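You operate a simulated robot arm through the tools that you are given. There is no shell and no other tool.

You are at the controls of a simulated robot arm. One attempt, no reset.

TASK
Close down the turntable end: extractor to 0, flap shut, lamp off and parked, air off.

Only the result counts: the job must be done as asked and must still hold three seconds after the hand-in. Knocking over, shifting, dropping, spilling or breaking anything else fails it.

THE ROBOT
A 7-joint arm with a two-finger parallel gripper on a trunk, on a base that moves. Base frame: it is fixed to the floor where the robot stands at the start and does not move with it; the origin is under the middle of the robot, x ahead of it, y to its left, z up. Readings come in mm, degrees, newtons and seconds.
It reaches about 1058 mm from its shoulder. Its first joint turns from -166.0 to 166.0 degrees. Places, roughly: air nozzle arm [2100, 1900, 1200]; bench lamp [1900, 2000, 1300]; blue lever [2000, 1600, 900]; extractor dial [2000, 2300, 1200]; grey turntable [1900, 2000, 900]; lamp switch [2200, 2200, 1200]; red lever [1600, 1800, 900]; yellow flap [2000, 2100, 1100]. Payload 4.4 kg.
The TCP is the grasp point between the finger pads, 23 mm short of the fingertips. In the tool frame z runs along the fingers and y along their closing line. Largest opening 94 mm; finger width 38, thickness 10; the body of the gripper, 54 by 96 mm, starts 39 mm behind the TCP.
Orientation is that of the tool frame in the base frame, as [roll, pitch, yaw] about the fixed x, y, z axes, in that order (R = Rz(yaw) Ry(pitch) Rx(roll)). With the fingers straight down and closing along the base's y, the tool's x points along the base's -x, its y along +y and its z along -z.

THE INTERFACE
- The arm moves only by the tool drive_tool. Its argument "moves" is a list that holds one entry, the list of rows, each a list of 7 numbers: the turn, a rotation vector about the tool's x, y, z in units of 4 degrees (1.0 is 4 degrees), then the shift along the tool's x, y, z in units of 30 mm (1.0 is 30 mm), then the opening in per cent of the stroke, from 0 (shut) to 100 (fully open). In form: [[[ax, ay, az, tx, ty, tz, jaw], ...]]. A call has 1 to 20 rows; each row shifts and turns the commanded pose from where the row before left it, along the tool's axes as they then stand. A call with a number of a shift or a turn outside -1 to 1 is refused whole. Rows are played at 5 a second. More than 50 mm and 8.6 degrees between two rows, or a gripper value outside its range, and nothing of the call is played. Where a pose cannot be reached the arm comes as near as it can. A force on the tool above 70 N (or 10 N above the force at the start of the call, whichever is more), or a blocked arm, ends the call early, and 0.2 s more pass. Each finger travels about 108 mm/s and halts on what it meets, pressing with about 21 N; the grip force reading is that of the motor and also rises with nothing between the fingers. The clock runs only during rows and for 0.2 s after the last one: add rows that do not move to give the fingers time. It gives the time, the measured TCP pose, the force on the tool (base axes), the opening and the grip force at its end, in the units of the frame above (readings bear some noise), with the torque about the TCP (base axes, N m) and any sound that the robot's microphone picked up.
- Cameras (640 x 400 px; columns grow to the right, rows downward): "scene" is now at [188.3, 221.4, 1475]; the picture's right is [-0.15, -0.99, 0.00], its down [-0.53, 0.08, -0.85] and it looks along [0.84, -0.13, -0.53] (base axes); focal length 293 px, centre (320, 200). "wrist" rides on the gripper at [86, 16, -75] in the tool frame; the picture's right is [-0.18, 0.98, 0.00], its down [-0.58, -0.11, -0.81] and it looks along [-0.79, -0.15, 0.59] (tool axes); focal length 243 px, centre (320, 200). There is no depth. A picture from a camera that has moved, and an enlarged one, comes with that camera's place and axes in the base frame and with its lens.
- snapshot(camera): a new picture of that camera. It takes no simulated time.
- drive_base(legs): drives the robot by 1 to 6 legs, each [ahead, left, turn to the left] in mm, mm and degrees, along the robot's own axes; the way and the turn of a leg run together, so that a leg with both is an arc; at most 1500 mm and 180 degrees a leg. The arm and the cameras ride along, it lands a little off, and it stops where it bumps. It gives what a move gives.
- pan_tilt(pan, tilt): turns the head with the scene camera to pan (to the left, within 120 degrees either way) and tilt (down, from -29 to 69), counted from straight ahead of the robot. It gives what a move gives.
- enlarge(camera, box): a new picture of the part [left, top, right, bottom] of that camera's present view, enlarged. It takes no simulated time.
- finish_job(): hands the job in; it is judged then, once.

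Nothing tells you exact positions but the pictures and the camera data. Unless the task says otherwise, let go and move clear before handing in.

The tools are called after ">>>" by a JSON object that holds its "fn" and its "kwargs". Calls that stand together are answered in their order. drive_tool: Moves the arm, as the interface text tells. Its arguments: {"type":"object","properties":{"moves":{"type":"array"}},"required":["moves"]} The other tools are called the same way: drive_base (legs) drives the base; pan_tilt (pan, tilt) turns the head that bears the scene camera; snapshot (camera) takes a picture; enlarge (camera, box) takes an enlarged picture of a part of a camera's view; finish_job () hands the job in.

At the start:

```text
time: 0.0
eef_pos: [540.1, 104.2, 1146.6]
orientation: [-180.0, 0.0, 180.0]
force: [-0.1, 0.5, 0.0]
ft_torque: [-0.02, 0.01, 0.01]
width: 93.9
grip_force: 0.1
robot x, y, heading: [1.8, -0.5, -0.1]
head pan, tilt (commanded): [-8.5, 32.1]
```

scene: 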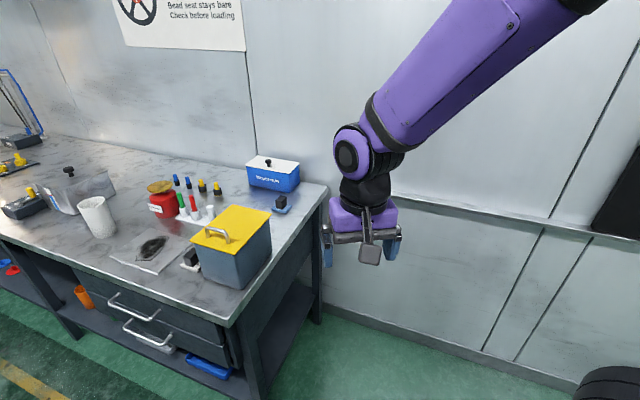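
wrist: 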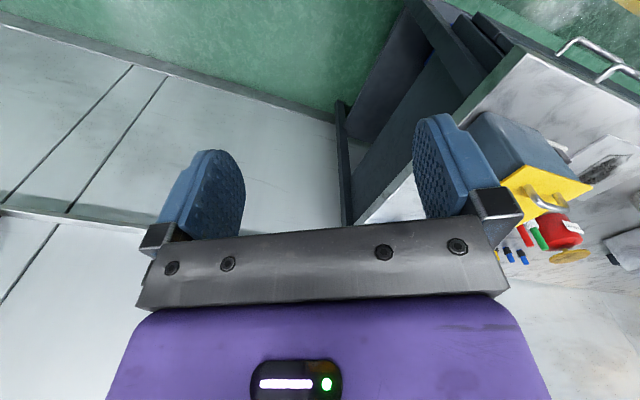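

I see a bench ahead with boxes and the work area is to the left and further out. I'll turn the head to the left to look at the turntable end.

>>> {"fn": "pan_tilt", "kwargs": {"pan": 45, "tilt": 15}}

>>> {"fn": "snapshot", "kwargs": {"camera": "scene"}}

```text
time: 1.2
eef_pos: [539.5, 104.6, 1147.4]
orientation: [-180.0, 0.0, 179.9]
force: [-0.1, -0.5, -0.1]
ft_torque: [-0.01, -0.02, 0.0]
width: 93.9
grip_force: 0.0
robot x, y, heading: [0.1, -1.6, 0.1]
head pan, tilt (commanded): [45.0, 15.0]
```

```text
taken
camera scene: at [165.9, 300.6, 1502.6], right [0.71, -0.71, 0.0], down [-0.18, -0.18, -0.97], along [0.68, 0.68, -0.26], focal length 293 px, centre (320, 200)
```

scene: 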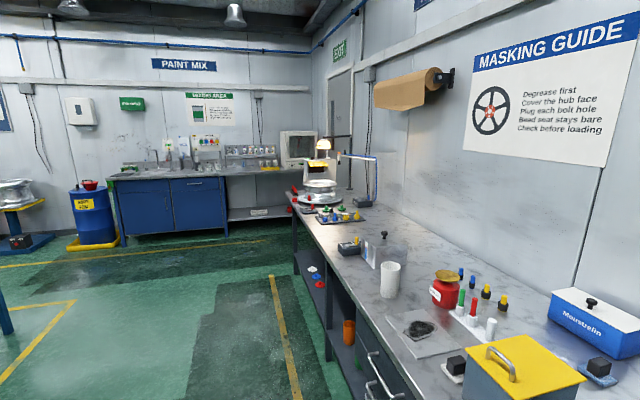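

The bench runs away from me and the turntable end is at its far end, with the lamp lit, the yellow flap and the dial box on the wall. I'll enlarge that region.

>>> {"fn": "enlarge", "kwargs": {"camera": "scene", "box": [270, 120, 400, 230]}}

>>> {"fn": "enlarge", "kwargs": {"camera": "scene", "box": [100, 40, 400, 230]}}

```text
3.64 times, centred on (335, 175) of scene
camera zoom: at [165.9, 300.6, 1502.6], right [0.71, -0.71, 0.0], down [-0.18, -0.18, -0.97], along [0.68, 0.68, -0.26], focal length 1064 px, centre (266, 291)
```

zoom: 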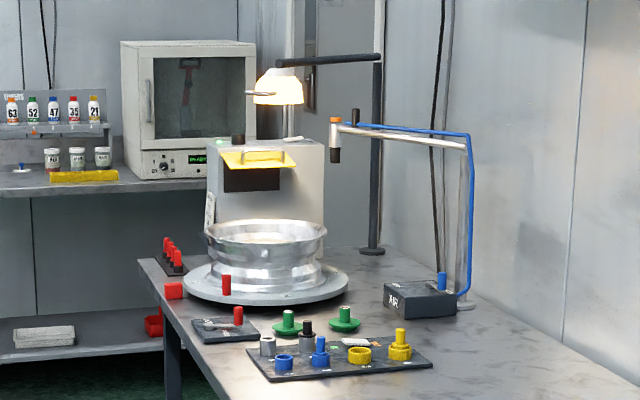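

```text
2.11 times, centred on (250, 135) of scene
camera zoom: at [165.9, 300.6, 1502.6], right [0.71, -0.71, 0.0], down [-0.18, -0.18, -0.97], along [0.68, 0.68, -0.26], focal length 616 px, centre (467, 337)
```

zoom: 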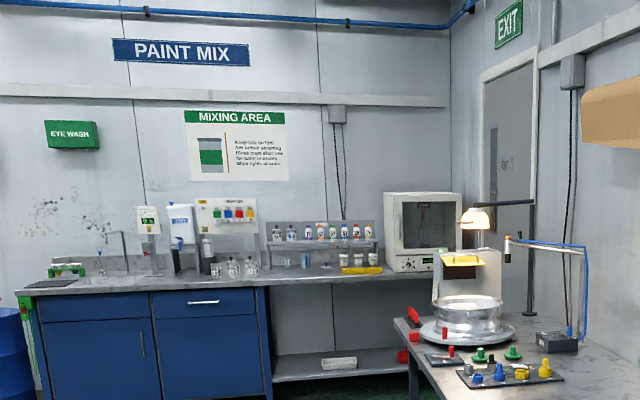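

The turntable end has a white extractor box with yellow flap, a lit lamp, an air arm with a blue lever box, and the bench is at roughly 60° heading. Before driving I'll check the floor to the left and below.

>>> {"fn": "pan_tilt", "kwargs": {"pan": 80, "tilt": 35}}

>>> {"fn": "snapshot", "kwargs": {"camera": "scene"}}

>>> {"fn": "pan_tilt", "kwargs": {"pan": 30, "tilt": 45}}

>>> {"fn": "snapshot", "kwargs": {"camera": "scene"}}

```text
time: 2.2
eef_pos: [539.3, 105.7, 1145.5]
orientation: [-180.0, -0.1, -180.0]
force: [-0.1, 0.7, -1.0]
ft_torque: [0.01, 0.02, 0.01]
width: 94.2
grip_force: 0.2
robot x, y, heading: [-0.9, 1.8, 0.1]
head pan, tilt (commanded): [80.0, 35.0]
```

```text
taken
camera scene: at [115.2, 321.3, 1470.6], right [0.98, -0.17, 0.0], down [-0.1, -0.56, -0.82], along [0.14, 0.81, -0.57], focal length 293 px, centre (320, 200)
```

scene: 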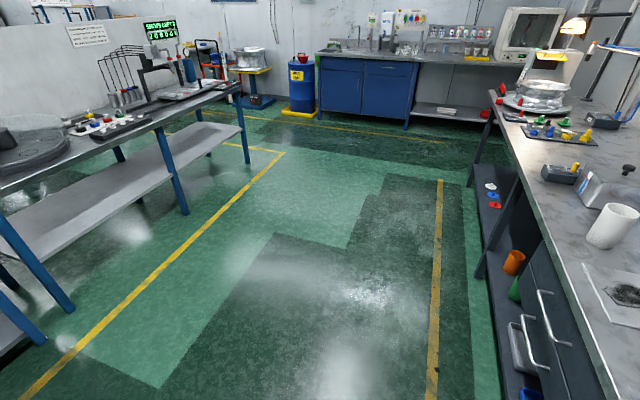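

```text
time: 3.4
eef_pos: [540.2, 104.2, 1146.2]
orientation: [180.0, 0.1, 180.0]
force: [-0.3, 0.2, 0.1]
ft_torque: [-0.02, 0.01, 0.04]
width: 93.6
grip_force: 0.1
robot x, y, heading: [2.2, 1.7, 0.0]
head pan, tilt (commanded): [30.0, 45.0]
```

```text
taken
camera scene: at [170.2, 275.3, 1455.8], right [0.5, -0.87, 0.0], down [-0.61, -0.35, -0.71], along [0.61, 0.35, -0.71], focal length 293 px, centre (320, 200)
```

scene: 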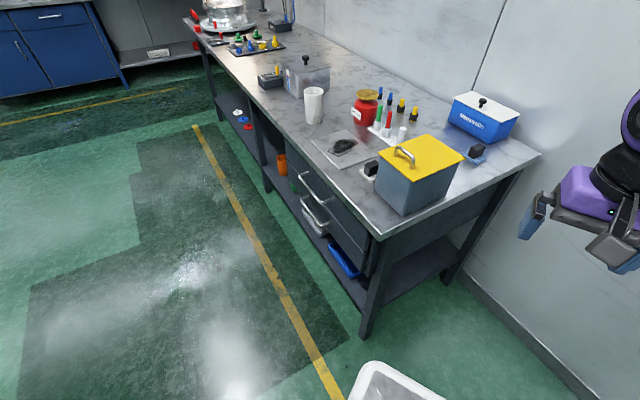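

The aisle is wide and open; there is a white object just below at the bottom edge of the picture. I'll look straight down to see whether it is my own base or something on the floor.

>>> {"fn": "pan_tilt", "kwargs": {"pan": 20, "tilt": 69}}

>>> {"fn": "snapshot", "kwargs": {"camera": "scene"}}

>>> {"fn": "pan_tilt", "kwargs": {"pan": 110, "tilt": 50}}

>>> {"fn": "snapshot", "kwargs": {"camera": "scene"}}

```text
time: 4.3
eef_pos: [540.4, 105.1, 1146.6]
orientation: [180.0, -0.1, 180.0]
force: [0.2, 0.1, 0.4]
ft_torque: [0.01, 0.01, -0.01]
width: 94.1
grip_force: 0.0
robot x, y, heading: [1.2, -1.9, -0.1]
head pan, tilt (commanded): [20.0, 68.8]
```

```text
taken
camera scene: at [152.4, 253.8, 1426.9], right [0.34, -0.94, 0.0], down [-0.88, -0.32, -0.36], along [0.34, 0.12, -0.93], focal length 293 px, centre (320, 200)
```

scene: 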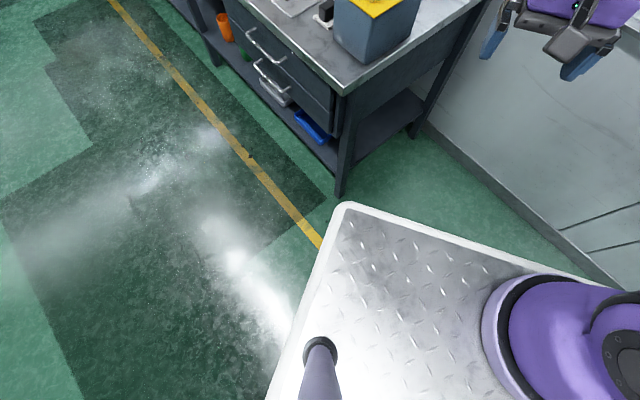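

```text
time: 5.9
eef_pos: [540.7, 103.9, 1145.9]
orientation: [180.0, 0.1, -179.9]
force: [-0.2, -0.5, -0.7]
ft_torque: [-0.05, 0.02, -0.01]
width: 94.0
grip_force: 0.0
robot x, y, heading: [-1.3, -2.5, 0.1]
head pan, tilt (commanded): [110.0, 50.0]
```

```text
taken
camera scene: at [73.5, 307.0, 1448.8], right [0.94, 0.34, 0.0], down [0.26, -0.72, -0.64], along [-0.22, 0.6, -0.77], focal length 293 px, centre (320, 200)
```

scene: 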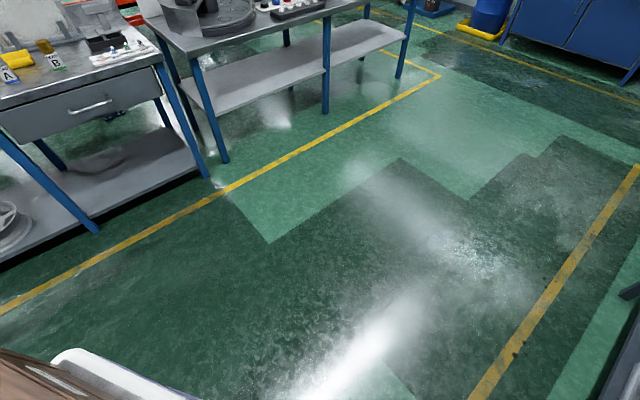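

The trolley base is a rectangle whose front corner is close to the bench corner. I want to see behind and left of me before turning.

>>> {"fn": "pan_tilt", "kwargs": {"pan": 120, "tilt": 69}}

>>> {"fn": "snapshot", "kwargs": {"camera": "scene"}}

>>> {"fn": "pan_tilt", "kwargs": {"pan": 120, "tilt": 25}}

>>> {"fn": "snapshot", "kwargs": {"camera": "scene"}}

```text
time: 6.8
eef_pos: [540.2, 104.2, 1147.2]
orientation: [-180.0, 0.0, -180.0]
force: [0.1, -1.2, -0.2]
ft_torque: [0.0, 0.0, 0.01]
width: 93.6
grip_force: 0.1
robot x, y, heading: [1.8, 3.2, 0.0]
head pan, tilt (commanded): [120.0, 68.8]
```

```text
taken
camera scene: at [71.8, 283.1, 1427.0], right [0.87, 0.5, 0.0], down [0.47, -0.81, -0.36], along [-0.18, 0.31, -0.93], focal length 293 px, centre (320, 200)
```

scene: 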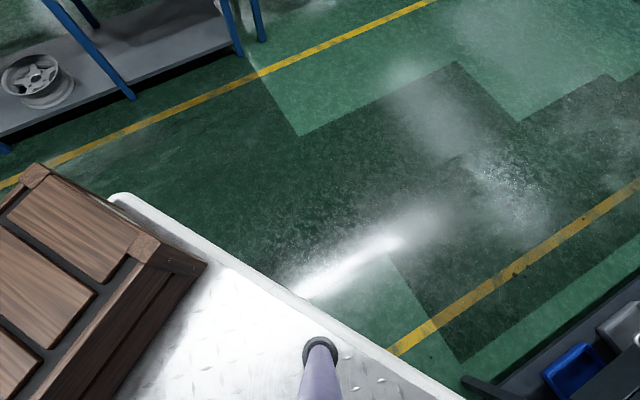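

```text
time: 7.9
eef_pos: [541.1, 104.2, 1147.0]
orientation: [179.9, 0.0, -180.0]
force: [0.2, 0.1, -0.2]
ft_torque: [-0.01, 0.01, 0.01]
width: 93.8
grip_force: 0.1
robot x, y, heading: [1.6, 0.8, 0.1]
head pan, tilt (commanded): [120.0, 25.0]
```

```text
taken
camera scene: at [53.7, 314.4, 1486.3], right [0.87, 0.5, 0.0], down [0.21, -0.37, -0.91], along [-0.45, 0.78, -0.42], focal length 293 px, centre (320, 200)
```

scene: 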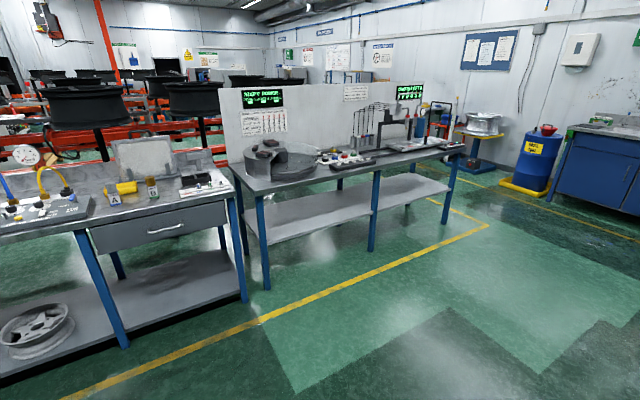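

The robot carries a wooden crate on its own rear deck, and the aisle is about 2 m wide. I'll check the right/rear side before swinging round.

>>> {"fn": "pan_tilt", "kwargs": {"pan": -120, "tilt": 40}}

>>> {"fn": "snapshot", "kwargs": {"camera": "scene"}}

>>> {"fn": "pan_tilt", "kwargs": {"pan": -60, "tilt": 40}}

>>> {"fn": "snapshot", "kwargs": {"camera": "scene"}}

```text
time: 11.3
eef_pos: [540.5, 105.0, 1146.9]
orientation: [179.9, 0.0, -180.0]
force: [0.2, 0.0, -0.8]
ft_torque: [-0.01, 0.01, -0.02]
width: 94.0
grip_force: 0.1
robot x, y, heading: [-3.9, 7.3, 0.1]
head pan, tilt (commanded): [-120.0, 40.0]
```

```text
taken
camera scene: at [57.3, 161.0, 1463.0], right [-0.87, 0.5, 0.0], down [0.32, 0.56, -0.77], along [-0.38, -0.66, -0.64], focal length 293 px, centre (320, 200)
```

scene: 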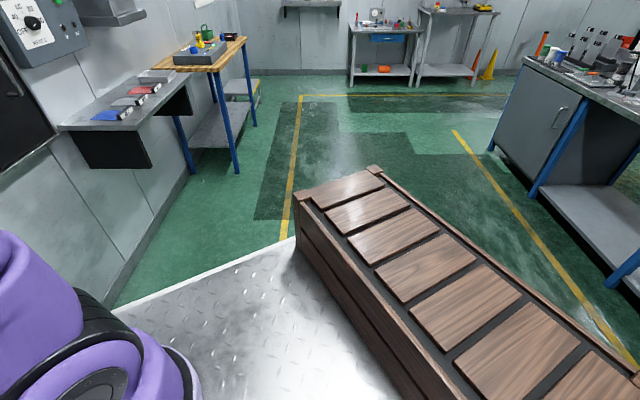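

```text
time: 12.6
eef_pos: [539.3, 105.1, 1146.2]
orientation: [-180.0, 0.1, 180.0]
force: [-0.2, 0.5, 0.4]
ft_torque: [0.0, -0.03, 0.03]
width: 94.1
grip_force: 0.1
robot x, y, heading: [-0.9, -0.3, -0.2]
head pan, tilt (commanded): [-60.0, 40.0]
```

```text
taken
camera scene: at [142.2, 160.9, 1463.0], right [-0.87, -0.5, 0.0], down [-0.32, 0.56, -0.77], along [0.38, -0.66, -0.64], focal length 293 px, centre (320, 200)
```

scene: 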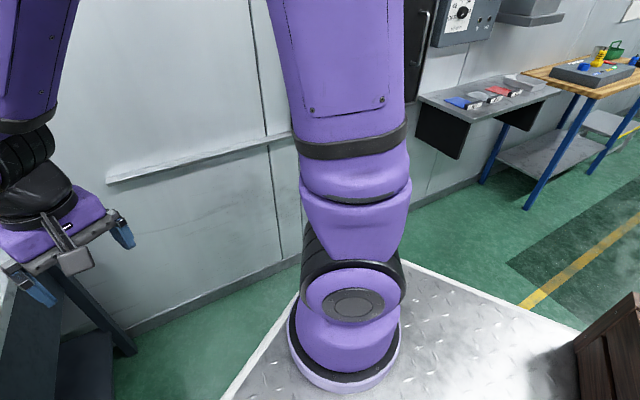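

The deck is my own base top, roughly 700 × 600 mm with the arm on its front part, so the way is clear. I'll sidestep left away from the bench, turn to face along the aisle, then look again.

>>> {"fn": "drive_base", "kwargs": {"legs": [[0, 350, 0], [0, 0, 60]]}}

>>> {"fn": "pan_tilt", "kwargs": {"pan": 0, "tilt": 30}}

>>> {"fn": "snapshot", "kwargs": {"camera": "scene"}}

```text
time: 17.5
eef_pos: [183.6, 871.8, 1146.3]
orientation: [180.0, -0.1, -120.3]
force: [0.2, -0.1, -0.8]
ft_torque: [-0.02, 0.02, -0.02]
width: 94.2
grip_force: 0.1
robot x, y, heading: [0.0, 352.9, 59.6]
head pan, tilt (commanded): [-60.0, 40.0]
```

```text
time: 18.8
eef_pos: [181.7, 870.7, 1145.7]
orientation: [-179.9, 0.0, -120.3]
force: [-0.6, -0.4, -0.4]
ft_torque: [0.0, 0.02, 0.01]
width: 94.3
grip_force: 0.0
robot x, y, heading: [0.1, 353.1, 59.7]
head pan, tilt (commanded): [0.0, 30.0]
```

```text
taken
camera scene: at [-106.2, 635.4, 1478.4], right [0.86, -0.51, 0.0], down [-0.25, -0.43, -0.87], along [0.44, 0.75, -0.5], focal length 293 px, centre (320, 200)
```

scene: 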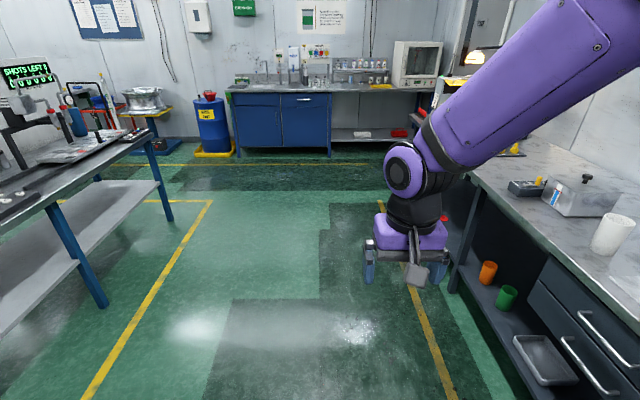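

The aisle ahead is clear. I'll drive along it, easing left, then turn right to face the turntable end.

>>> {"fn": "drive_base", "kwargs": {"legs": [[1200, 150, 0], [950, 150, 0], [0, 0, -90]]}}

>>> {"fn": "pan_tilt", "kwargs": {"pan": 0, "tilt": 20}}

>>> {"fn": "snapshot", "kwargs": {"camera": "scene"}}

```text
time: 33.6
eef_pos: [1336.4, 2174.6, 1145.5]
orientation: [-180.0, 0.1, 147.1]
force: [-0.4, -0.5, -0.6]
ft_torque: [-0.02, 0.02, -0.01]
width: 94.0
grip_force: 0.1
robot x, y, heading: [825.0, 2376.7, -32.7]
head pan, tilt (commanded): [0.0, 30.0]
```

```text
time: 34.3
eef_pos: [1336.4, 2174.8, 1145.7]
orientation: [180.0, 0.0, 147.2]
force: [0.4, -0.1, 0.4]
ft_torque: [-0.01, -0.01, 0.0]
width: 94.0
grip_force: 0.1
robot x, y, heading: [824.5, 2382.4, -33.0]
head pan, tilt (commanded): [0.0, 20.0]
```

```text
taken
camera scene: at [1115.3, 2472.8, 1494.4], right [-0.54, -0.84, 0.0], down [-0.29, 0.19, -0.94], along [0.79, -0.51, -0.34], focal length 293 px, centre (320, 200)
```

scene: 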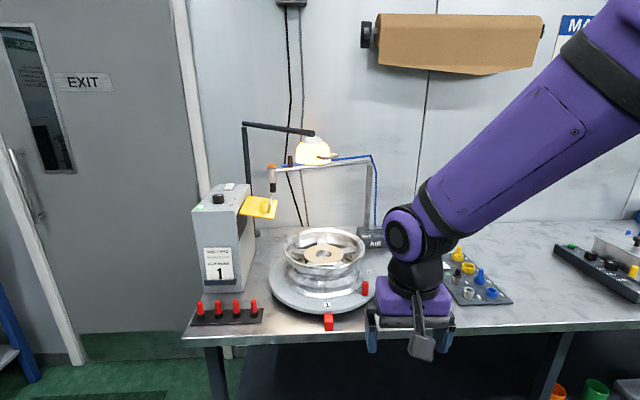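

Now I see the turntable end well: the extractor box with dial on top and yellow flap open, lamp on a post, air arm with the AIR box. I'll enlarge details.

>>> {"fn": "enlarge", "kwargs": {"camera": "scene", "box": [180, 170, 290, 240]}}

>>> {"fn": "enlarge", "kwargs": {"camera": "scene", "box": [230, 110, 390, 210]}}

>>> {"fn": "enlarge", "kwargs": {"camera": "scene", "box": [180, 220, 400, 340]}}

>>> {"fn": "enlarge", "kwargs": {"camera": "scene", "box": [340, 210, 400, 260]}}

```text
5.71 times, centred on (235, 205) of scene
camera zoom: at [1115.3, 2472.8, 1494.4], right [-0.54, -0.84, 0.0], down [-0.29, 0.19, -0.94], along [0.79, -0.51, -0.34], focal length 1672 px, centre (806, 171)
```

zoom: 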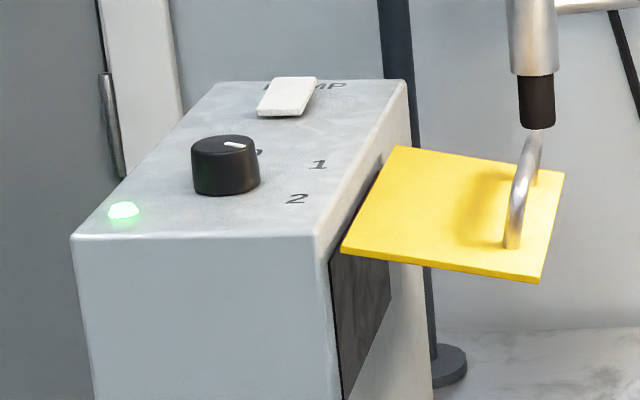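

```text
4.00 times, centred on (310, 160) of scene
camera zoom: at [1115.3, 2472.8, 1494.4], right [-0.54, -0.84, 0.0], down [-0.29, 0.19, -0.94], along [0.79, -0.51, -0.34], focal length 1170 px, centre (360, 360)
```

zoom: 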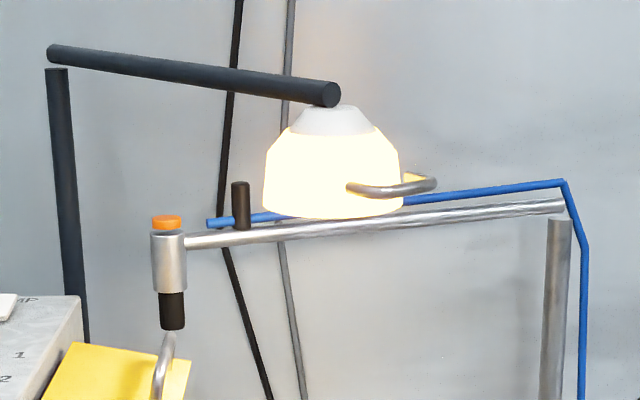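

```text
2.91 times, centred on (290, 280) of scene
camera zoom: at [1115.3, 2472.8, 1494.4], right [-0.54, -0.84, 0.0], down [-0.29, 0.19, -0.94], along [0.79, -0.51, -0.34], focal length 851 px, centre (407, -33)
```

zoom: 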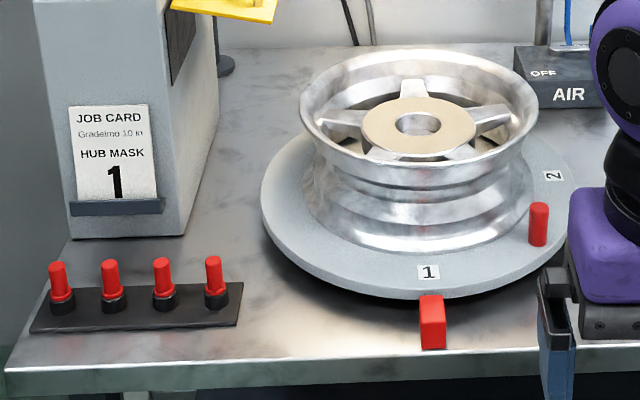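

```text
8.00 times, centred on (370, 235) of scene
camera zoom: at [1115.3, 2472.8, 1494.4], right [-0.54, -0.84, 0.0], down [-0.29, 0.19, -0.94], along [0.79, -0.51, -0.34], focal length 2341 px, centre (-80, -80)
```

zoom: 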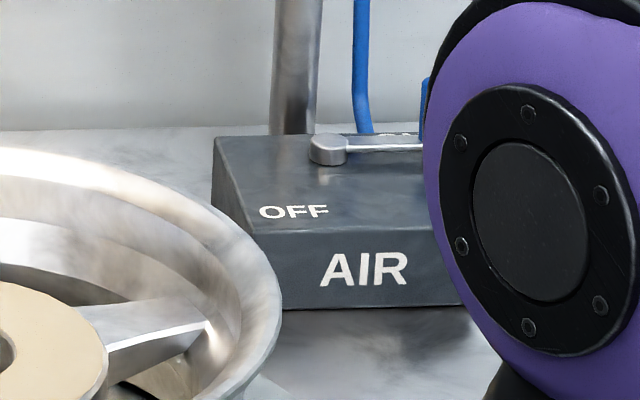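

I can see labels: dial with 0/1/2 and a LAMP rocker on top of the extractor box, flap raised, AIR box with OFF mark. I'll pull the arm up and back before driving closer.

>>> {"fn": "drive_tool", "kwargs": {"moves": [[[0, 0, 0, 1, 0, -1, 100], [0, 0, 0, 1, 0, -1, 100], [0, 0, 0, 1, 0, -1, 100], [0, 0, 0, 1, 0, -1, 100], [0, 0, 0, 1, 0, -1, 100], [0, 0, 0, 1, 0, -1, 0], [0, 0, 0, 0, 0, 0, 0], [0, 0, 0, 0, 0, 0, 0]]]}}

>>> {"fn": "pan_tilt", "kwargs": {"pan": 0, "tilt": 40}}

>>> {"fn": "snapshot", "kwargs": {"camera": "scene"}}

>>> {"fn": "snapshot", "kwargs": {"camera": "wrist"}}

```text
time: 36.1
eef_pos: [1182.7, 2272.6, 1324.5]
orientation: [179.9, 0.0, 147.1]
force: [0.2, 1.2, 0.3]
ft_torque: [0.01, -0.04, -0.02]
width: 0.0
grip_force: 21.3
robot x, y, heading: [825.5, 2381.1, -33.0]
head pan, tilt (commanded): [0.0, 20.0]
```

```text
time: 36.9
eef_pos: [1181.5, 2272.9, 1323.7]
orientation: [179.9, 0.0, 147.1]
force: [-0.3, 0.0, -0.3]
ft_torque: [-0.01, 0.02, -0.02]
width: 0.0
grip_force: 20.9
robot x, y, heading: [826.2, 2381.2, -32.9]
head pan, tilt (commanded): [0.0, 40.0]
```

```text
taken
camera scene: at [1108.5, 2477.2, 1463.1], right [-0.54, -0.84, 0.0], down [-0.54, 0.35, -0.77], along [0.64, -0.42, -0.64], focal length 293 px, centre (320, 200)
```

scene: 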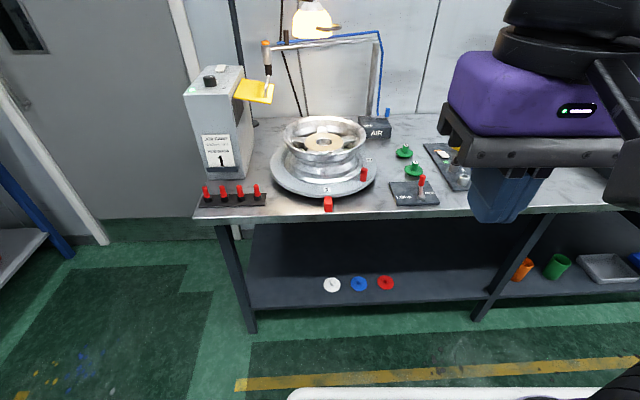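

```text
taken
camera wrist: at [1118.4, 2333.2, 1399.1], right [0.69, 0.73, 0.0], down [0.43, -0.41, 0.81], along [0.58, -0.55, -0.59], focal length 243 px, centre (320, 200)
```

wrist: 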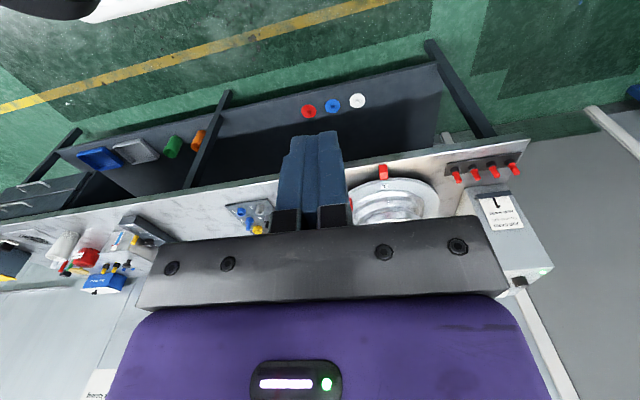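

The deck front edge is about 440 mm short of the bench edge. I'll go left 150 and ahead 300, leaving a safe gap, with the closed gripper high and clear.

>>> {"fn": "drive_base", "kwargs": {"legs": [[0, 150, 0], [300, 0, 2]]}}

>>> {"fn": "pan_tilt", "kwargs": {"pan": -15, "tilt": 35}}

>>> {"fn": "snapshot", "kwargs": {"camera": "scene"}}

>>> {"fn": "snapshot", "kwargs": {"camera": "wrist"}}

```text
time: 39.9
eef_pos: [1522.2, 2249.2, 1323.7]
orientation: [179.9, 0.0, 149.5]
force: [-0.1, -0.4, 0.3]
ft_torque: [-0.01, -0.04, 0.02]
width: 0.0
grip_force: 20.8
robot x, y, heading: [1160.0, 2344.6, -30.4]
head pan, tilt (commanded): [0.0, 40.0]
```

```text
time: 40.7
eef_pos: [1521.4, 2250.5, 1323.8]
orientation: [180.0, -0.1, 149.5]
force: [0.1, -0.1, -0.3]
ft_torque: [-0.04, 0.01, -0.01]
width: 0.0
grip_force: 20.9
robot x, y, heading: [1160.6, 2344.5, -30.7]
head pan, tilt (commanded): [-15.0, 35.0]
```

```text
taken
camera scene: at [1428.3, 2431.8, 1470.6], right [-0.71, -0.7, 0.0], down [-0.4, 0.41, -0.82], along [0.57, -0.58, -0.57], focal length 293 px, centre (320, 200)
```

scene: 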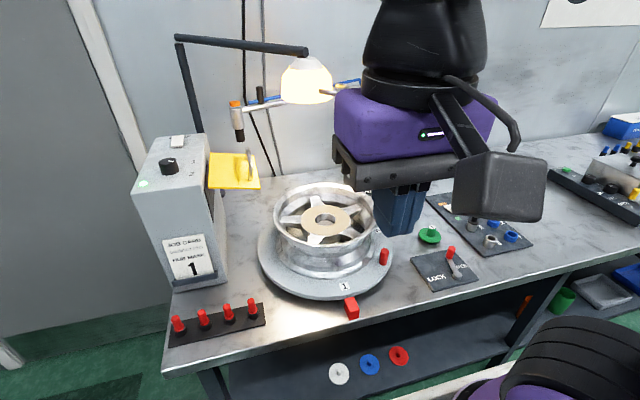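

```text
taken
camera wrist: at [1455.8, 2307.8, 1399.1], right [0.66, 0.75, 0.0], down [0.45, -0.39, 0.81], along [0.61, -0.53, -0.59], focal length 243 px, centre (320, 200)
```

wrist: 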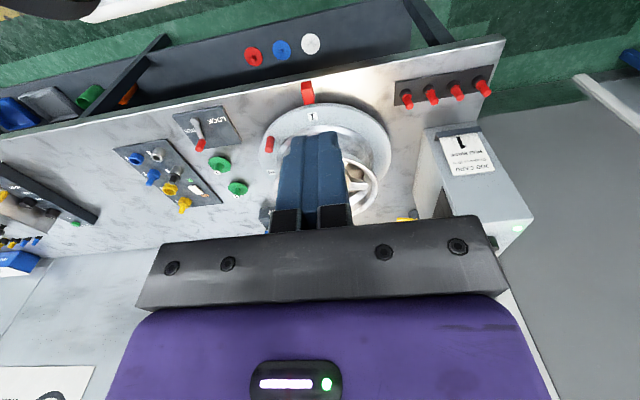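

Closer now; the turntable LOCK lever is a separate thing. I'll enlarge the extractor top, the lamp and the surroundings to look for a park mark.

>>> {"fn": "enlarge", "kwargs": {"camera": "scene", "box": [125, 120, 275, 215]}}

>>> {"fn": "enlarge", "kwargs": {"camera": "scene", "box": [165, 20, 345, 135]}}

>>> {"fn": "enlarge", "kwargs": {"camera": "scene", "box": [200, 130, 440, 280]}}

```text
4.21 times, centred on (200, 168) of scene
camera zoom: at [1428.3, 2431.8, 1470.6], right [-0.71, -0.7, 0.0], down [-0.4, 0.41, -0.82], along [0.57, -0.58, -0.57], focal length 1232 px, centre (825, 337)
```

zoom: 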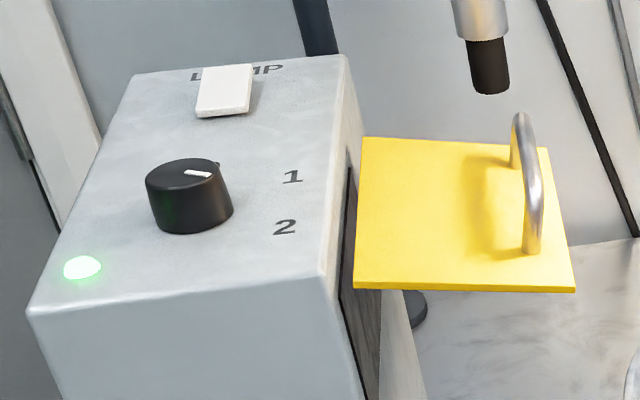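

```text
3.48 times, centred on (255, 78) of scene
camera zoom: at [1428.3, 2431.8, 1470.6], right [-0.71, -0.7, 0.0], down [-0.4, 0.41, -0.82], along [0.57, -0.58, -0.57], focal length 1018 px, centre (546, 626)
```

zoom: 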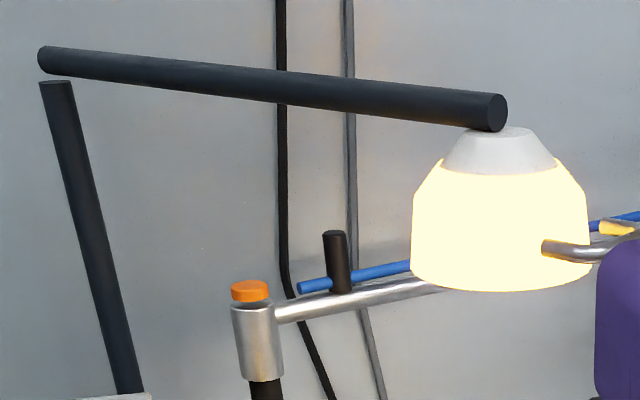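

```text
2.67 times, centred on (320, 205) of scene
camera zoom: at [1428.3, 2431.8, 1470.6], right [-0.71, -0.7, 0.0], down [-0.4, 0.41, -0.82], along [0.57, -0.58, -0.57], focal length 780 px, centre (320, 187)
```

zoom: 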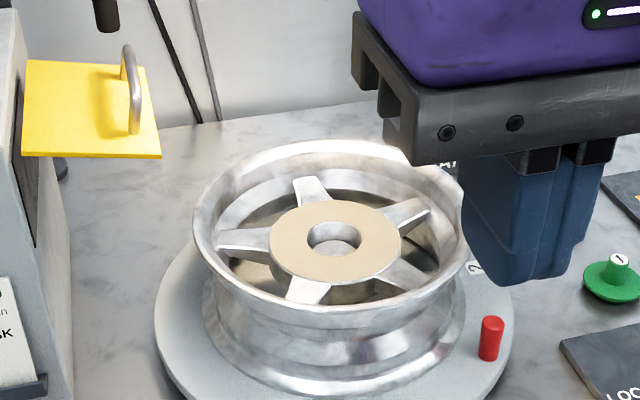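

I triangulate the dial at about (2008, 2274, 1201) and the lamp rocker at (2137, 2202, 1180), both on the extractor top. I'll bring the open gripper high over the dial to read it with the wrist camera.

>>> {"fn": "drive_tool", "kwargs": {"moves": [[[0, 0, 0, -0.97, 0.638, 0, 100], [0, 0, 0, -0.97, 0.638, 0, 100], [0, 0, 0, -0.97, 0.638, 0, 100], [0, 0, 0, -0.97, 0.638, 0, 100], [0, 0, 0, -0.97, 0.638, 0, 100], [0, 0, 0, -0.97, 0.638, 0, 100], [0, 0, 0, -0.97, 0.638, 0, 100], [0, 0, 0, -0.97, 0.638, 0, 100], [0, 0, 0, -0.97, 0.638, 0, 100], [0, 0, 0, -0.97, 0.638, 0, 100], [0, 0, 0, -0.97, 0.638, 0, 100], [0, 0, 0, -0.97, 0.638, 0, 100], [0, 0, 0, -0.97, 0.638, 0, 100], [0, 0, 0, 0, 0, 0, 100]]]}}

>>> {"fn": "snapshot", "kwargs": {"camera": "wrist"}}

>>> {"fn": "snapshot", "kwargs": {"camera": "scene"}}

```text
time: 43.7
eef_pos: [1974.1, 2271.4, 1324.7]
orientation: [-180.0, -0.1, 149.5]
force: [0.8, -0.1, -0.7]
ft_torque: [-0.03, 0.02, 0.02]
width: 94.1
grip_force: 0.0
robot x, y, heading: [1162.1, 2341.9, -30.5]
head pan, tilt (commanded): [-15.0, 35.0]
```

```text
taken
camera wrist: at [1908.0, 2330.5, 1399.4], right [0.66, 0.75, 0.0], down [0.45, -0.39, 0.81], along [0.61, -0.53, -0.59], focal length 243 px, centre (320, 200)
```

wrist: 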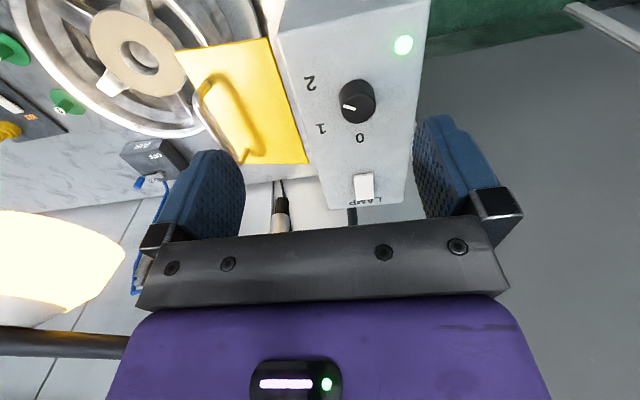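

```text
taken
camera scene: at [1428.3, 2431.7, 1470.6], right [-0.71, -0.7, 0.0], down [-0.4, 0.41, -0.82], along [0.57, -0.58, -0.57], focal length 293 px, centre (320, 200)
```

scene: 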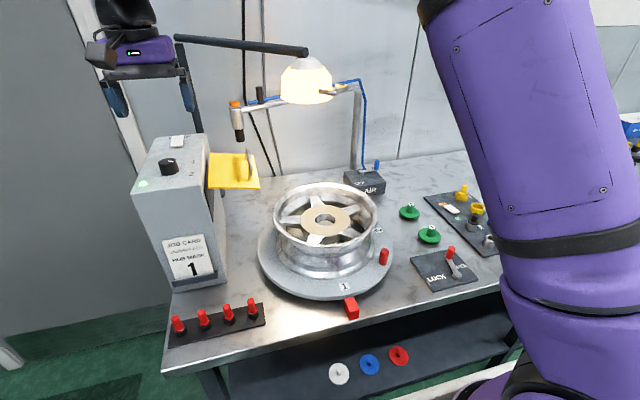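

The dial face is now visible with 0, 1, 2 around it, the rocker and the AIR box too. I'll enlarge these.

>>> {"fn": "enlarge", "kwargs": {"camera": "wrist", "box": [280, 60, 430, 215]}}

>>> {"fn": "enlarge", "kwargs": {"camera": "wrist", "box": [90, 110, 210, 210]}}

>>> {"fn": "enlarge", "kwargs": {"camera": "wrist", "box": [160, 20, 340, 240]}}

>>> {"fn": "enlarge", "kwargs": {"camera": "scene", "box": [330, 140, 420, 210]}}

```text
2.58 times, centred on (355, 138) of wrist
camera zoom: at [1908.0, 2330.5, 1399.4], right [0.66, 0.75, 0.0], down [0.45, -0.39, 0.81], along [0.61, -0.53, -0.59], focal length 626 px, centre (230, 361)
```

zoom: 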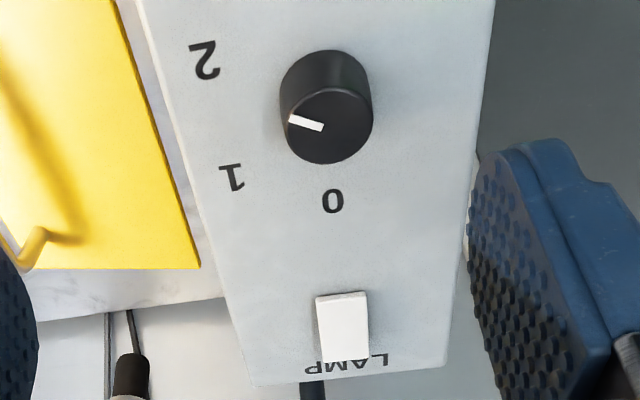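

```text
4.00 times, centred on (150, 160) of wrist
camera zoom: at [1908.0, 2330.5, 1399.4], right [0.66, 0.75, 0.0], down [0.45, -0.39, 0.81], along [0.61, -0.53, -0.59], focal length 970 px, centre (1000, 360)
```

zoom: 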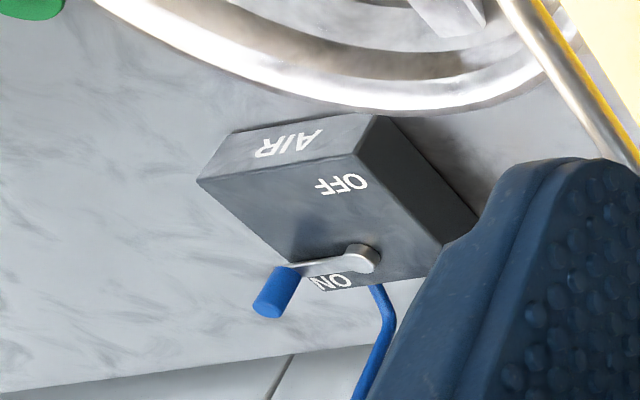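

```text
1.82 times, centred on (250, 130) of wrist
camera zoom: at [1908.0, 2330.5, 1399.4], right [0.66, 0.75, 0.0], down [0.45, -0.39, 0.81], along [0.61, -0.53, -0.59], focal length 441 px, centre (447, 327)
```

zoom: 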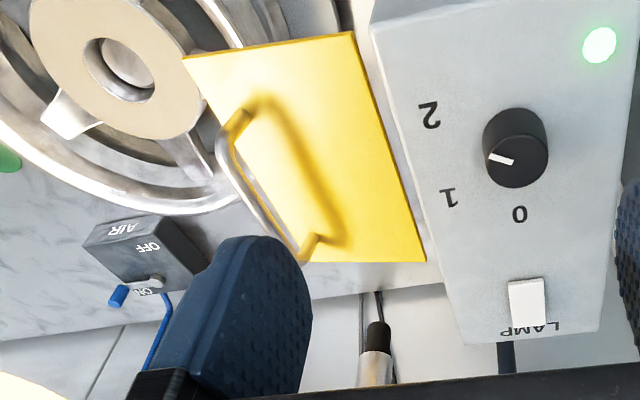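

```text
5.71 times, centred on (375, 175) of scene
camera zoom: at [1428.3, 2431.7, 1470.6], right [-0.71, -0.7, 0.0], down [-0.4, 0.41, -0.82], along [0.57, -0.58, -0.57], focal length 1672 px, centre (6, 343)
```

zoom: 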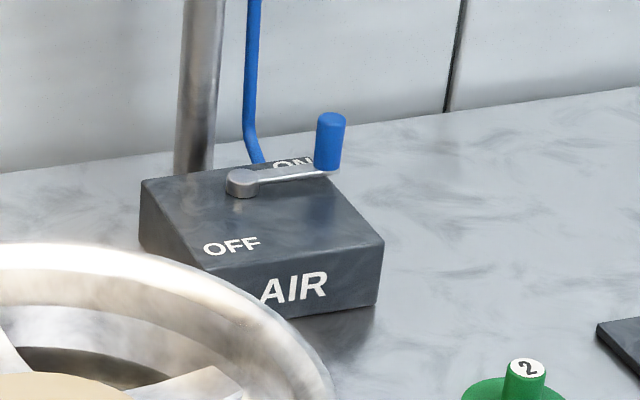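

The dial points at 2 (needs about 118° anticlockwise to 0), the AIR lever points along ON with OFF toward me, and the LAMP rocker has its far end raised. Before touching anything I'll look for the lamp's park mark.

>>> {"fn": "pan_tilt", "kwargs": {"pan": -5, "tilt": 5}}

>>> {"fn": "snapshot", "kwargs": {"camera": "scene"}}

>>> {"fn": "enlarge", "kwargs": {"camera": "scene", "box": [100, 100, 420, 300]}}

```text
time: 44.6
eef_pos: [1973.1, 2271.9, 1324.3]
orientation: [-180.0, -0.1, 149.4]
force: [0.5, -0.3, -0.4]
ft_torque: [0.02, 0.03, -0.03]
width: 94.2
grip_force: 0.1
robot x, y, heading: [1158.7, 2342.9, -30.4]
head pan, tilt (commanded): [-5.0, 5.0]
```

```text
taken
camera scene: at [1441.4, 2441.2, 1518.7], right [-0.58, -0.81, 0.0], down [-0.07, 0.05, -1.0], along [0.81, -0.58, -0.09], focal length 293 px, centre (320, 200)
```

scene: 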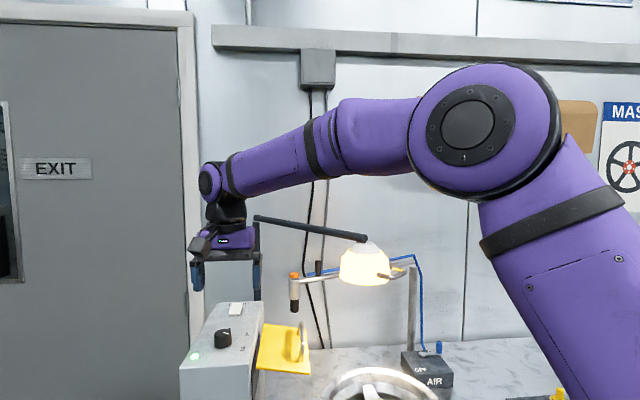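

```text
2.00 times, centred on (260, 200) of scene
camera zoom: at [1441.4, 2441.2, 1518.7], right [-0.58, -0.81, 0.0], down [-0.07, 0.05, -1.0], along [0.81, -0.58, -0.09], focal length 585 px, centre (440, 200)
```

zoom: 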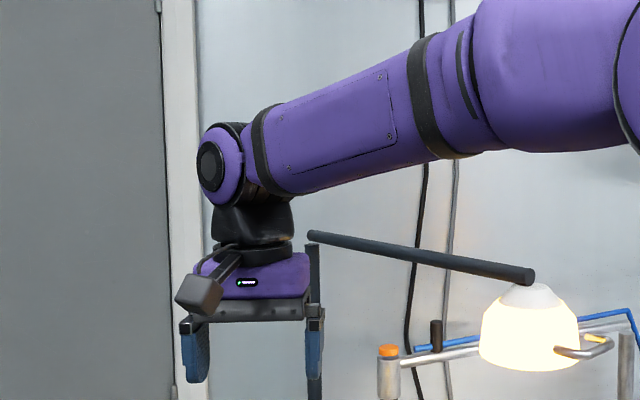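

No park sign on the wall so far. I'll enlarge the lamp handle, its post and surroundings.

>>> {"fn": "enlarge", "kwargs": {"camera": "scene", "box": [320, 225, 440, 300]}}

>>> {"fn": "pan_tilt", "kwargs": {"pan": -5, "tilt": 50}}

>>> {"fn": "snapshot", "kwargs": {"camera": "scene"}}

>>> {"fn": "enlarge", "kwargs": {"camera": "wrist", "box": [0, 100, 200, 360]}}

```text
5.33 times, centred on (380, 262) of scene
camera zoom: at [1441.4, 2441.2, 1518.7], right [-0.58, -0.81, 0.0], down [-0.07, 0.05, -1.0], along [0.81, -0.58, -0.09], focal length 1561 px, centre (0, -133)
```

zoom: 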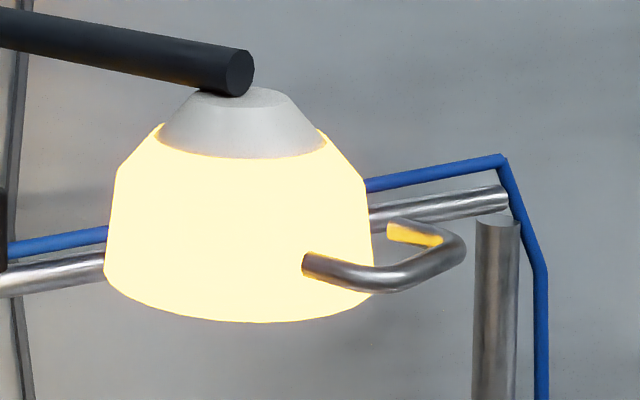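

```text
time: 45.8
eef_pos: [1973.0, 2272.9, 1324.1]
orientation: [-179.9, 0.0, 149.5]
force: [0.5, -0.5, 0.0]
ft_torque: [0.02, 0.0, -0.01]
width: 93.9
grip_force: 0.1
robot x, y, heading: [1160.6, 2341.4, -30.5]
head pan, tilt (commanded): [-5.0, 50.0]
```

```text
taken
camera scene: at [1429.4, 2449.8, 1448.9], right [-0.58, -0.81, 0.0], down [-0.62, 0.44, -0.64], along [0.52, -0.37, -0.77], focal length 293 px, centre (320, 200)
```

scene: 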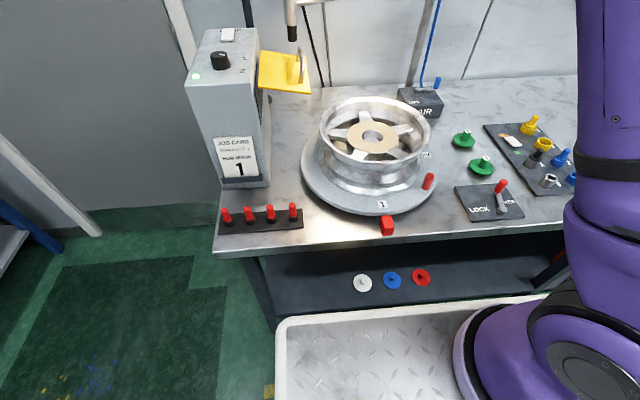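

```text
1.54 times, centred on (100, 230) of wrist
camera zoom: at [1907.7, 2330.4, 1399.4], right [0.66, 0.75, 0.0], down [0.45, -0.39, 0.81], along [0.61, -0.53, -0.59], focal length 373 px, centre (658, 154)
```

zoom: 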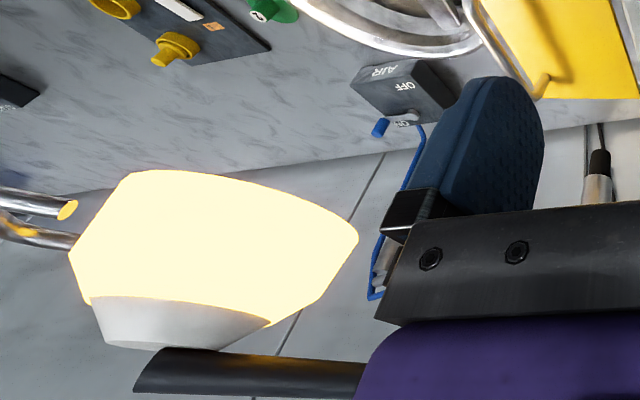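

I have a consistent map: dial top (2034, 2267, 1190). I'll centre the open gripper over the dial, come down to 1245 and check the alignment before gripping.

>>> {"fn": "drive_tool", "kwargs": {"moves": [[[0, 0, 0, -0.92, 0.445, 0, 100], [0, 0, 0, -0.92, 0.445, 0, 100], [0, 0, 0, 0, 0, 0.85, 100], [0, 0, 0, 0, 0, 0.85, 100], [0, 0, 0, 0, 0, 0.85, 100], [0, 0, 0, 0, 0, 0, 100]]]}}

>>> {"fn": "snapshot", "kwargs": {"camera": "wrist"}}

>>> {"fn": "snapshot", "kwargs": {"camera": "scene"}}

```text
time: 47.1
eef_pos: [2033.0, 2264.9, 1248.9]
orientation: [-180.0, 0.1, 149.4]
force: [-0.4, -0.4, -0.5]
ft_torque: [-0.01, 0.03, -0.01]
width: 94.0
grip_force: 0.1
robot x, y, heading: [1161.6, 2339.8, -30.4]
head pan, tilt (commanded): [-5.0, 50.0]
```

```text
taken
camera wrist: at [1967.7, 2322.6, 1323.3], right [0.66, 0.75, 0.0], down [0.45, -0.39, 0.81], along [0.61, -0.53, -0.59], focal length 243 px, centre (320, 200)
```

wrist: 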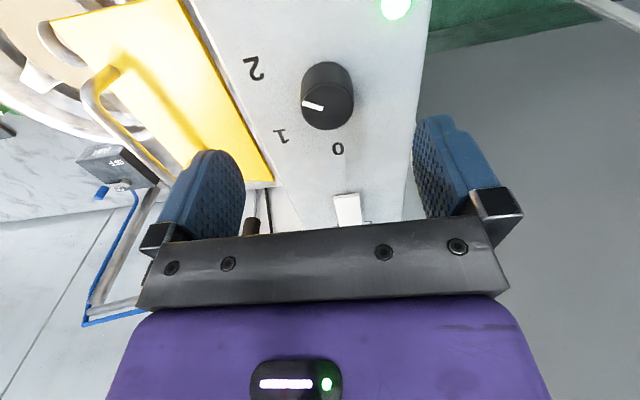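

```text
taken
camera scene: at [1429.3, 2449.8, 1448.8], right [-0.58, -0.81, 0.0], down [-0.62, 0.44, -0.64], along [0.52, -0.37, -0.77], focal length 293 px, centre (320, 200)
```

scene: 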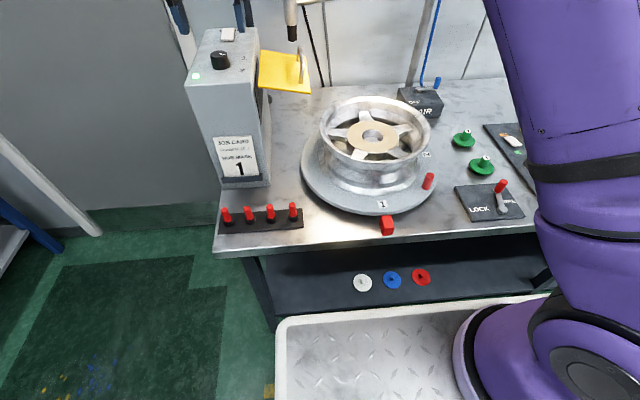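

The dial sits between the fingers almost exactly at centre. I'll pre-rotate the hand 60° clockwise at this height so that the anticlockwise turn has room, and check.

>>> {"fn": "drive_tool", "kwargs": {"moves": [[[0, 0, 0, -0.04, 0.13, 0, 100], [0, 0, 1, 0, 0, 0, 100], [0, 0, 1, 0, 0, 0, 100], [0, 0, 1, 0, 0, 0, 100], [0, 0, 1, 0, 0, 0, 100], [0, 0, 1, 0, 0, 0, 100], [0, 0, 1, 0, 0, 0, 100], [0, 0, 1, 0, 0, 0, 100], [0, 0, 1, 0, 0, 0, 100], [0, 0, 1, 0, 0, 0, 100], [0, 0, 1, 0, 0, 0, 100], [0, 0, 1, 0, 0, 0, 100], [0, 0, 1, 0, 0, 0, 100], [0, 0, 1, 0, 0, 0, 100], [0, 0, 1, 0, 0, 0, 100], [0, 0, 1, 0, 0, 0, 100], [0, 0, 0, 0, 0, 0, 100]]]}}

>>> {"fn": "snapshot", "kwargs": {"camera": "wrist"}}

>>> {"fn": "enlarge", "kwargs": {"camera": "scene", "box": [160, 0, 330, 110]}}

```text
time: 50.8
eef_pos: [2036.0, 2271.0, 1247.7]
orientation: [180.0, 0.0, 89.5]
force: [-0.1, 0.1, -0.2]
ft_torque: [0.0, -0.02, 0.04]
width: 94.0
grip_force: 0.1
robot x, y, heading: [1164.6, 2347.2, -30.6]
head pan, tilt (commanded): [-5.0, 50.0]
```

```text
taken
camera wrist: at [2054.3, 2356.2, 1322.6], right [0.98, -0.19, 0.0], down [-0.11, -0.58, 0.81], along [-0.16, -0.79, -0.59], focal length 243 px, centre (320, 200)
```

wrist: 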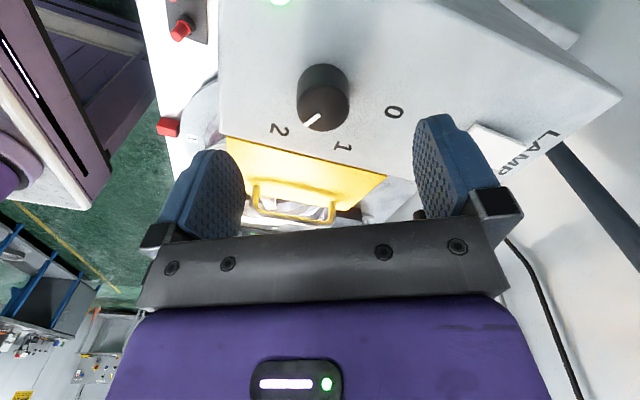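

```text
3.64 times, centred on (245, 55) of scene
camera zoom: at [1429.3, 2449.8, 1448.8], right [-0.58, -0.81, 0.0], down [-0.62, 0.44, -0.64], along [0.52, -0.37, -0.77], focal length 1064 px, centre (593, 727)
```

zoom: 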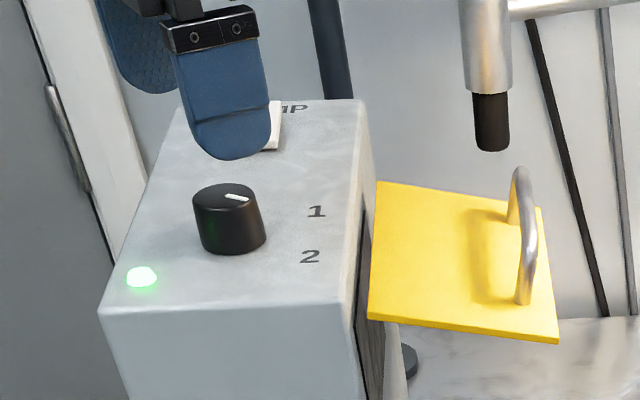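

The dial is within 3 mm of the grasp axis, with its top near z 1182. I'll correct, descend so the fingertips stay above the box top, and check once more.

>>> {"fn": "drive_tool", "kwargs": {"moves": [[[0, 0, 0, -0.09, 0.06, 0, 100], [0, 0, 0, 0, 0, 0.6, 100], [0, 0, 0, 0, 0, 0.6, 100], [0, 0, 0, 0, 0, 0.5, 100], [0, 0, 0, 0, 0, 0.3, 100], [0, 0, 0, 0, 0, 0, 100]]]}}

>>> {"fn": "snapshot", "kwargs": {"camera": "wrist"}}

>>> {"fn": "enlarge", "kwargs": {"camera": "scene", "box": [160, 0, 330, 110]}}

```text
time: 52.1
eef_pos: [2039.6, 2267.6, 1187.1]
orientation: [-180.0, 0.0, 89.5]
force: [0.3, 0.3, 0.0]
ft_torque: [0.05, -0.01, -0.04]
width: 94.1
grip_force: 0.1
robot x, y, heading: [1163.9, 2341.0, -30.5]
head pan, tilt (commanded): [-5.0, 50.0]
```

```text
taken
camera wrist: at [2055.6, 2353.6, 1262.7], right [0.98, -0.19, 0.0], down [-0.11, -0.58, 0.81], along [-0.16, -0.79, -0.59], focal length 243 px, centre (320, 200)
```

wrist: 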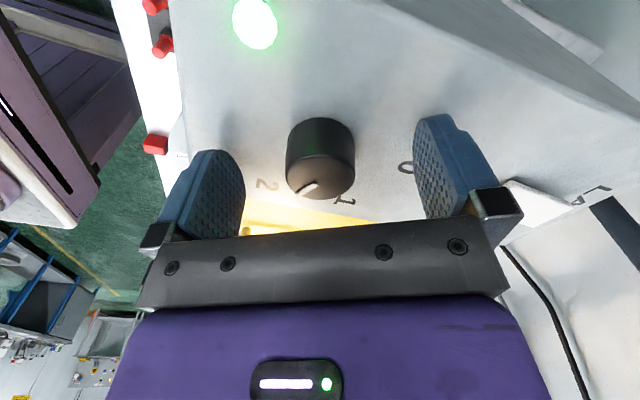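

```text
3.64 times, centred on (245, 55) of scene
camera zoom: at [1429.3, 2449.8, 1448.8], right [-0.58, -0.81, 0.0], down [-0.62, 0.44, -0.64], along [0.52, -0.37, -0.77], focal length 1064 px, centre (593, 727)
```

zoom: 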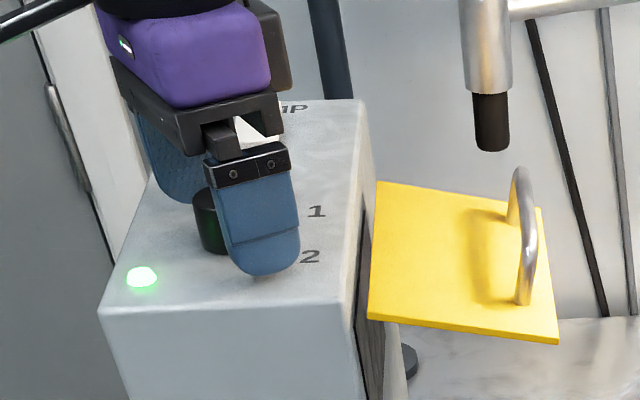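

The dial is between the fingers at TCP height and nothing is touching. I'll close on the dial.

>>> {"fn": "drive_tool", "kwargs": {"moves": [[[0, 0, 0, 0, 0, 0, 0], [0, 0, 0, 0, 0, 0, 0], [0, 0, 0, 0, 0, 0, 0], [0, 0, 0, 0, 0, 0, 0]]]}}

>>> {"fn": "snapshot", "kwargs": {"camera": "wrist"}}

```text
time: 53.1
eef_pos: [2038.7, 2267.0, 1187.0]
orientation: [-180.0, 0.0, 89.5]
force: [0.0, 0.3, -0.5]
ft_torque: [-0.02, -0.02, 0.0]
width: 34.9
grip_force: 44.9
robot x, y, heading: [1161.2, 2343.0, -30.4]
head pan, tilt (commanded): [-5.0, 50.0]
```

```text
taken
camera wrist: at [2055.6, 2353.7, 1262.8], right [0.98, -0.19, 0.0], down [-0.11, -0.58, 0.81], along [-0.16, -0.79, -0.59], focal length 243 px, centre (320, 200)
```

wrist: 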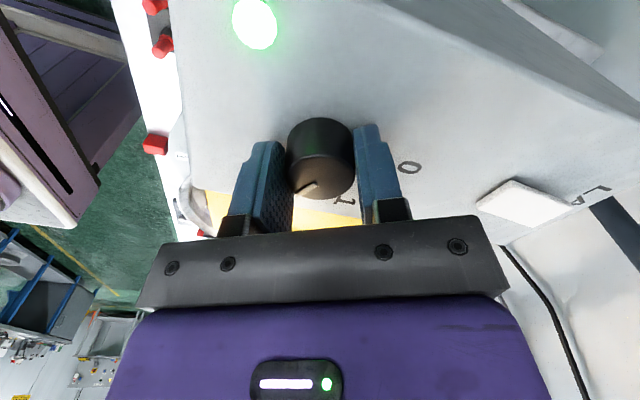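

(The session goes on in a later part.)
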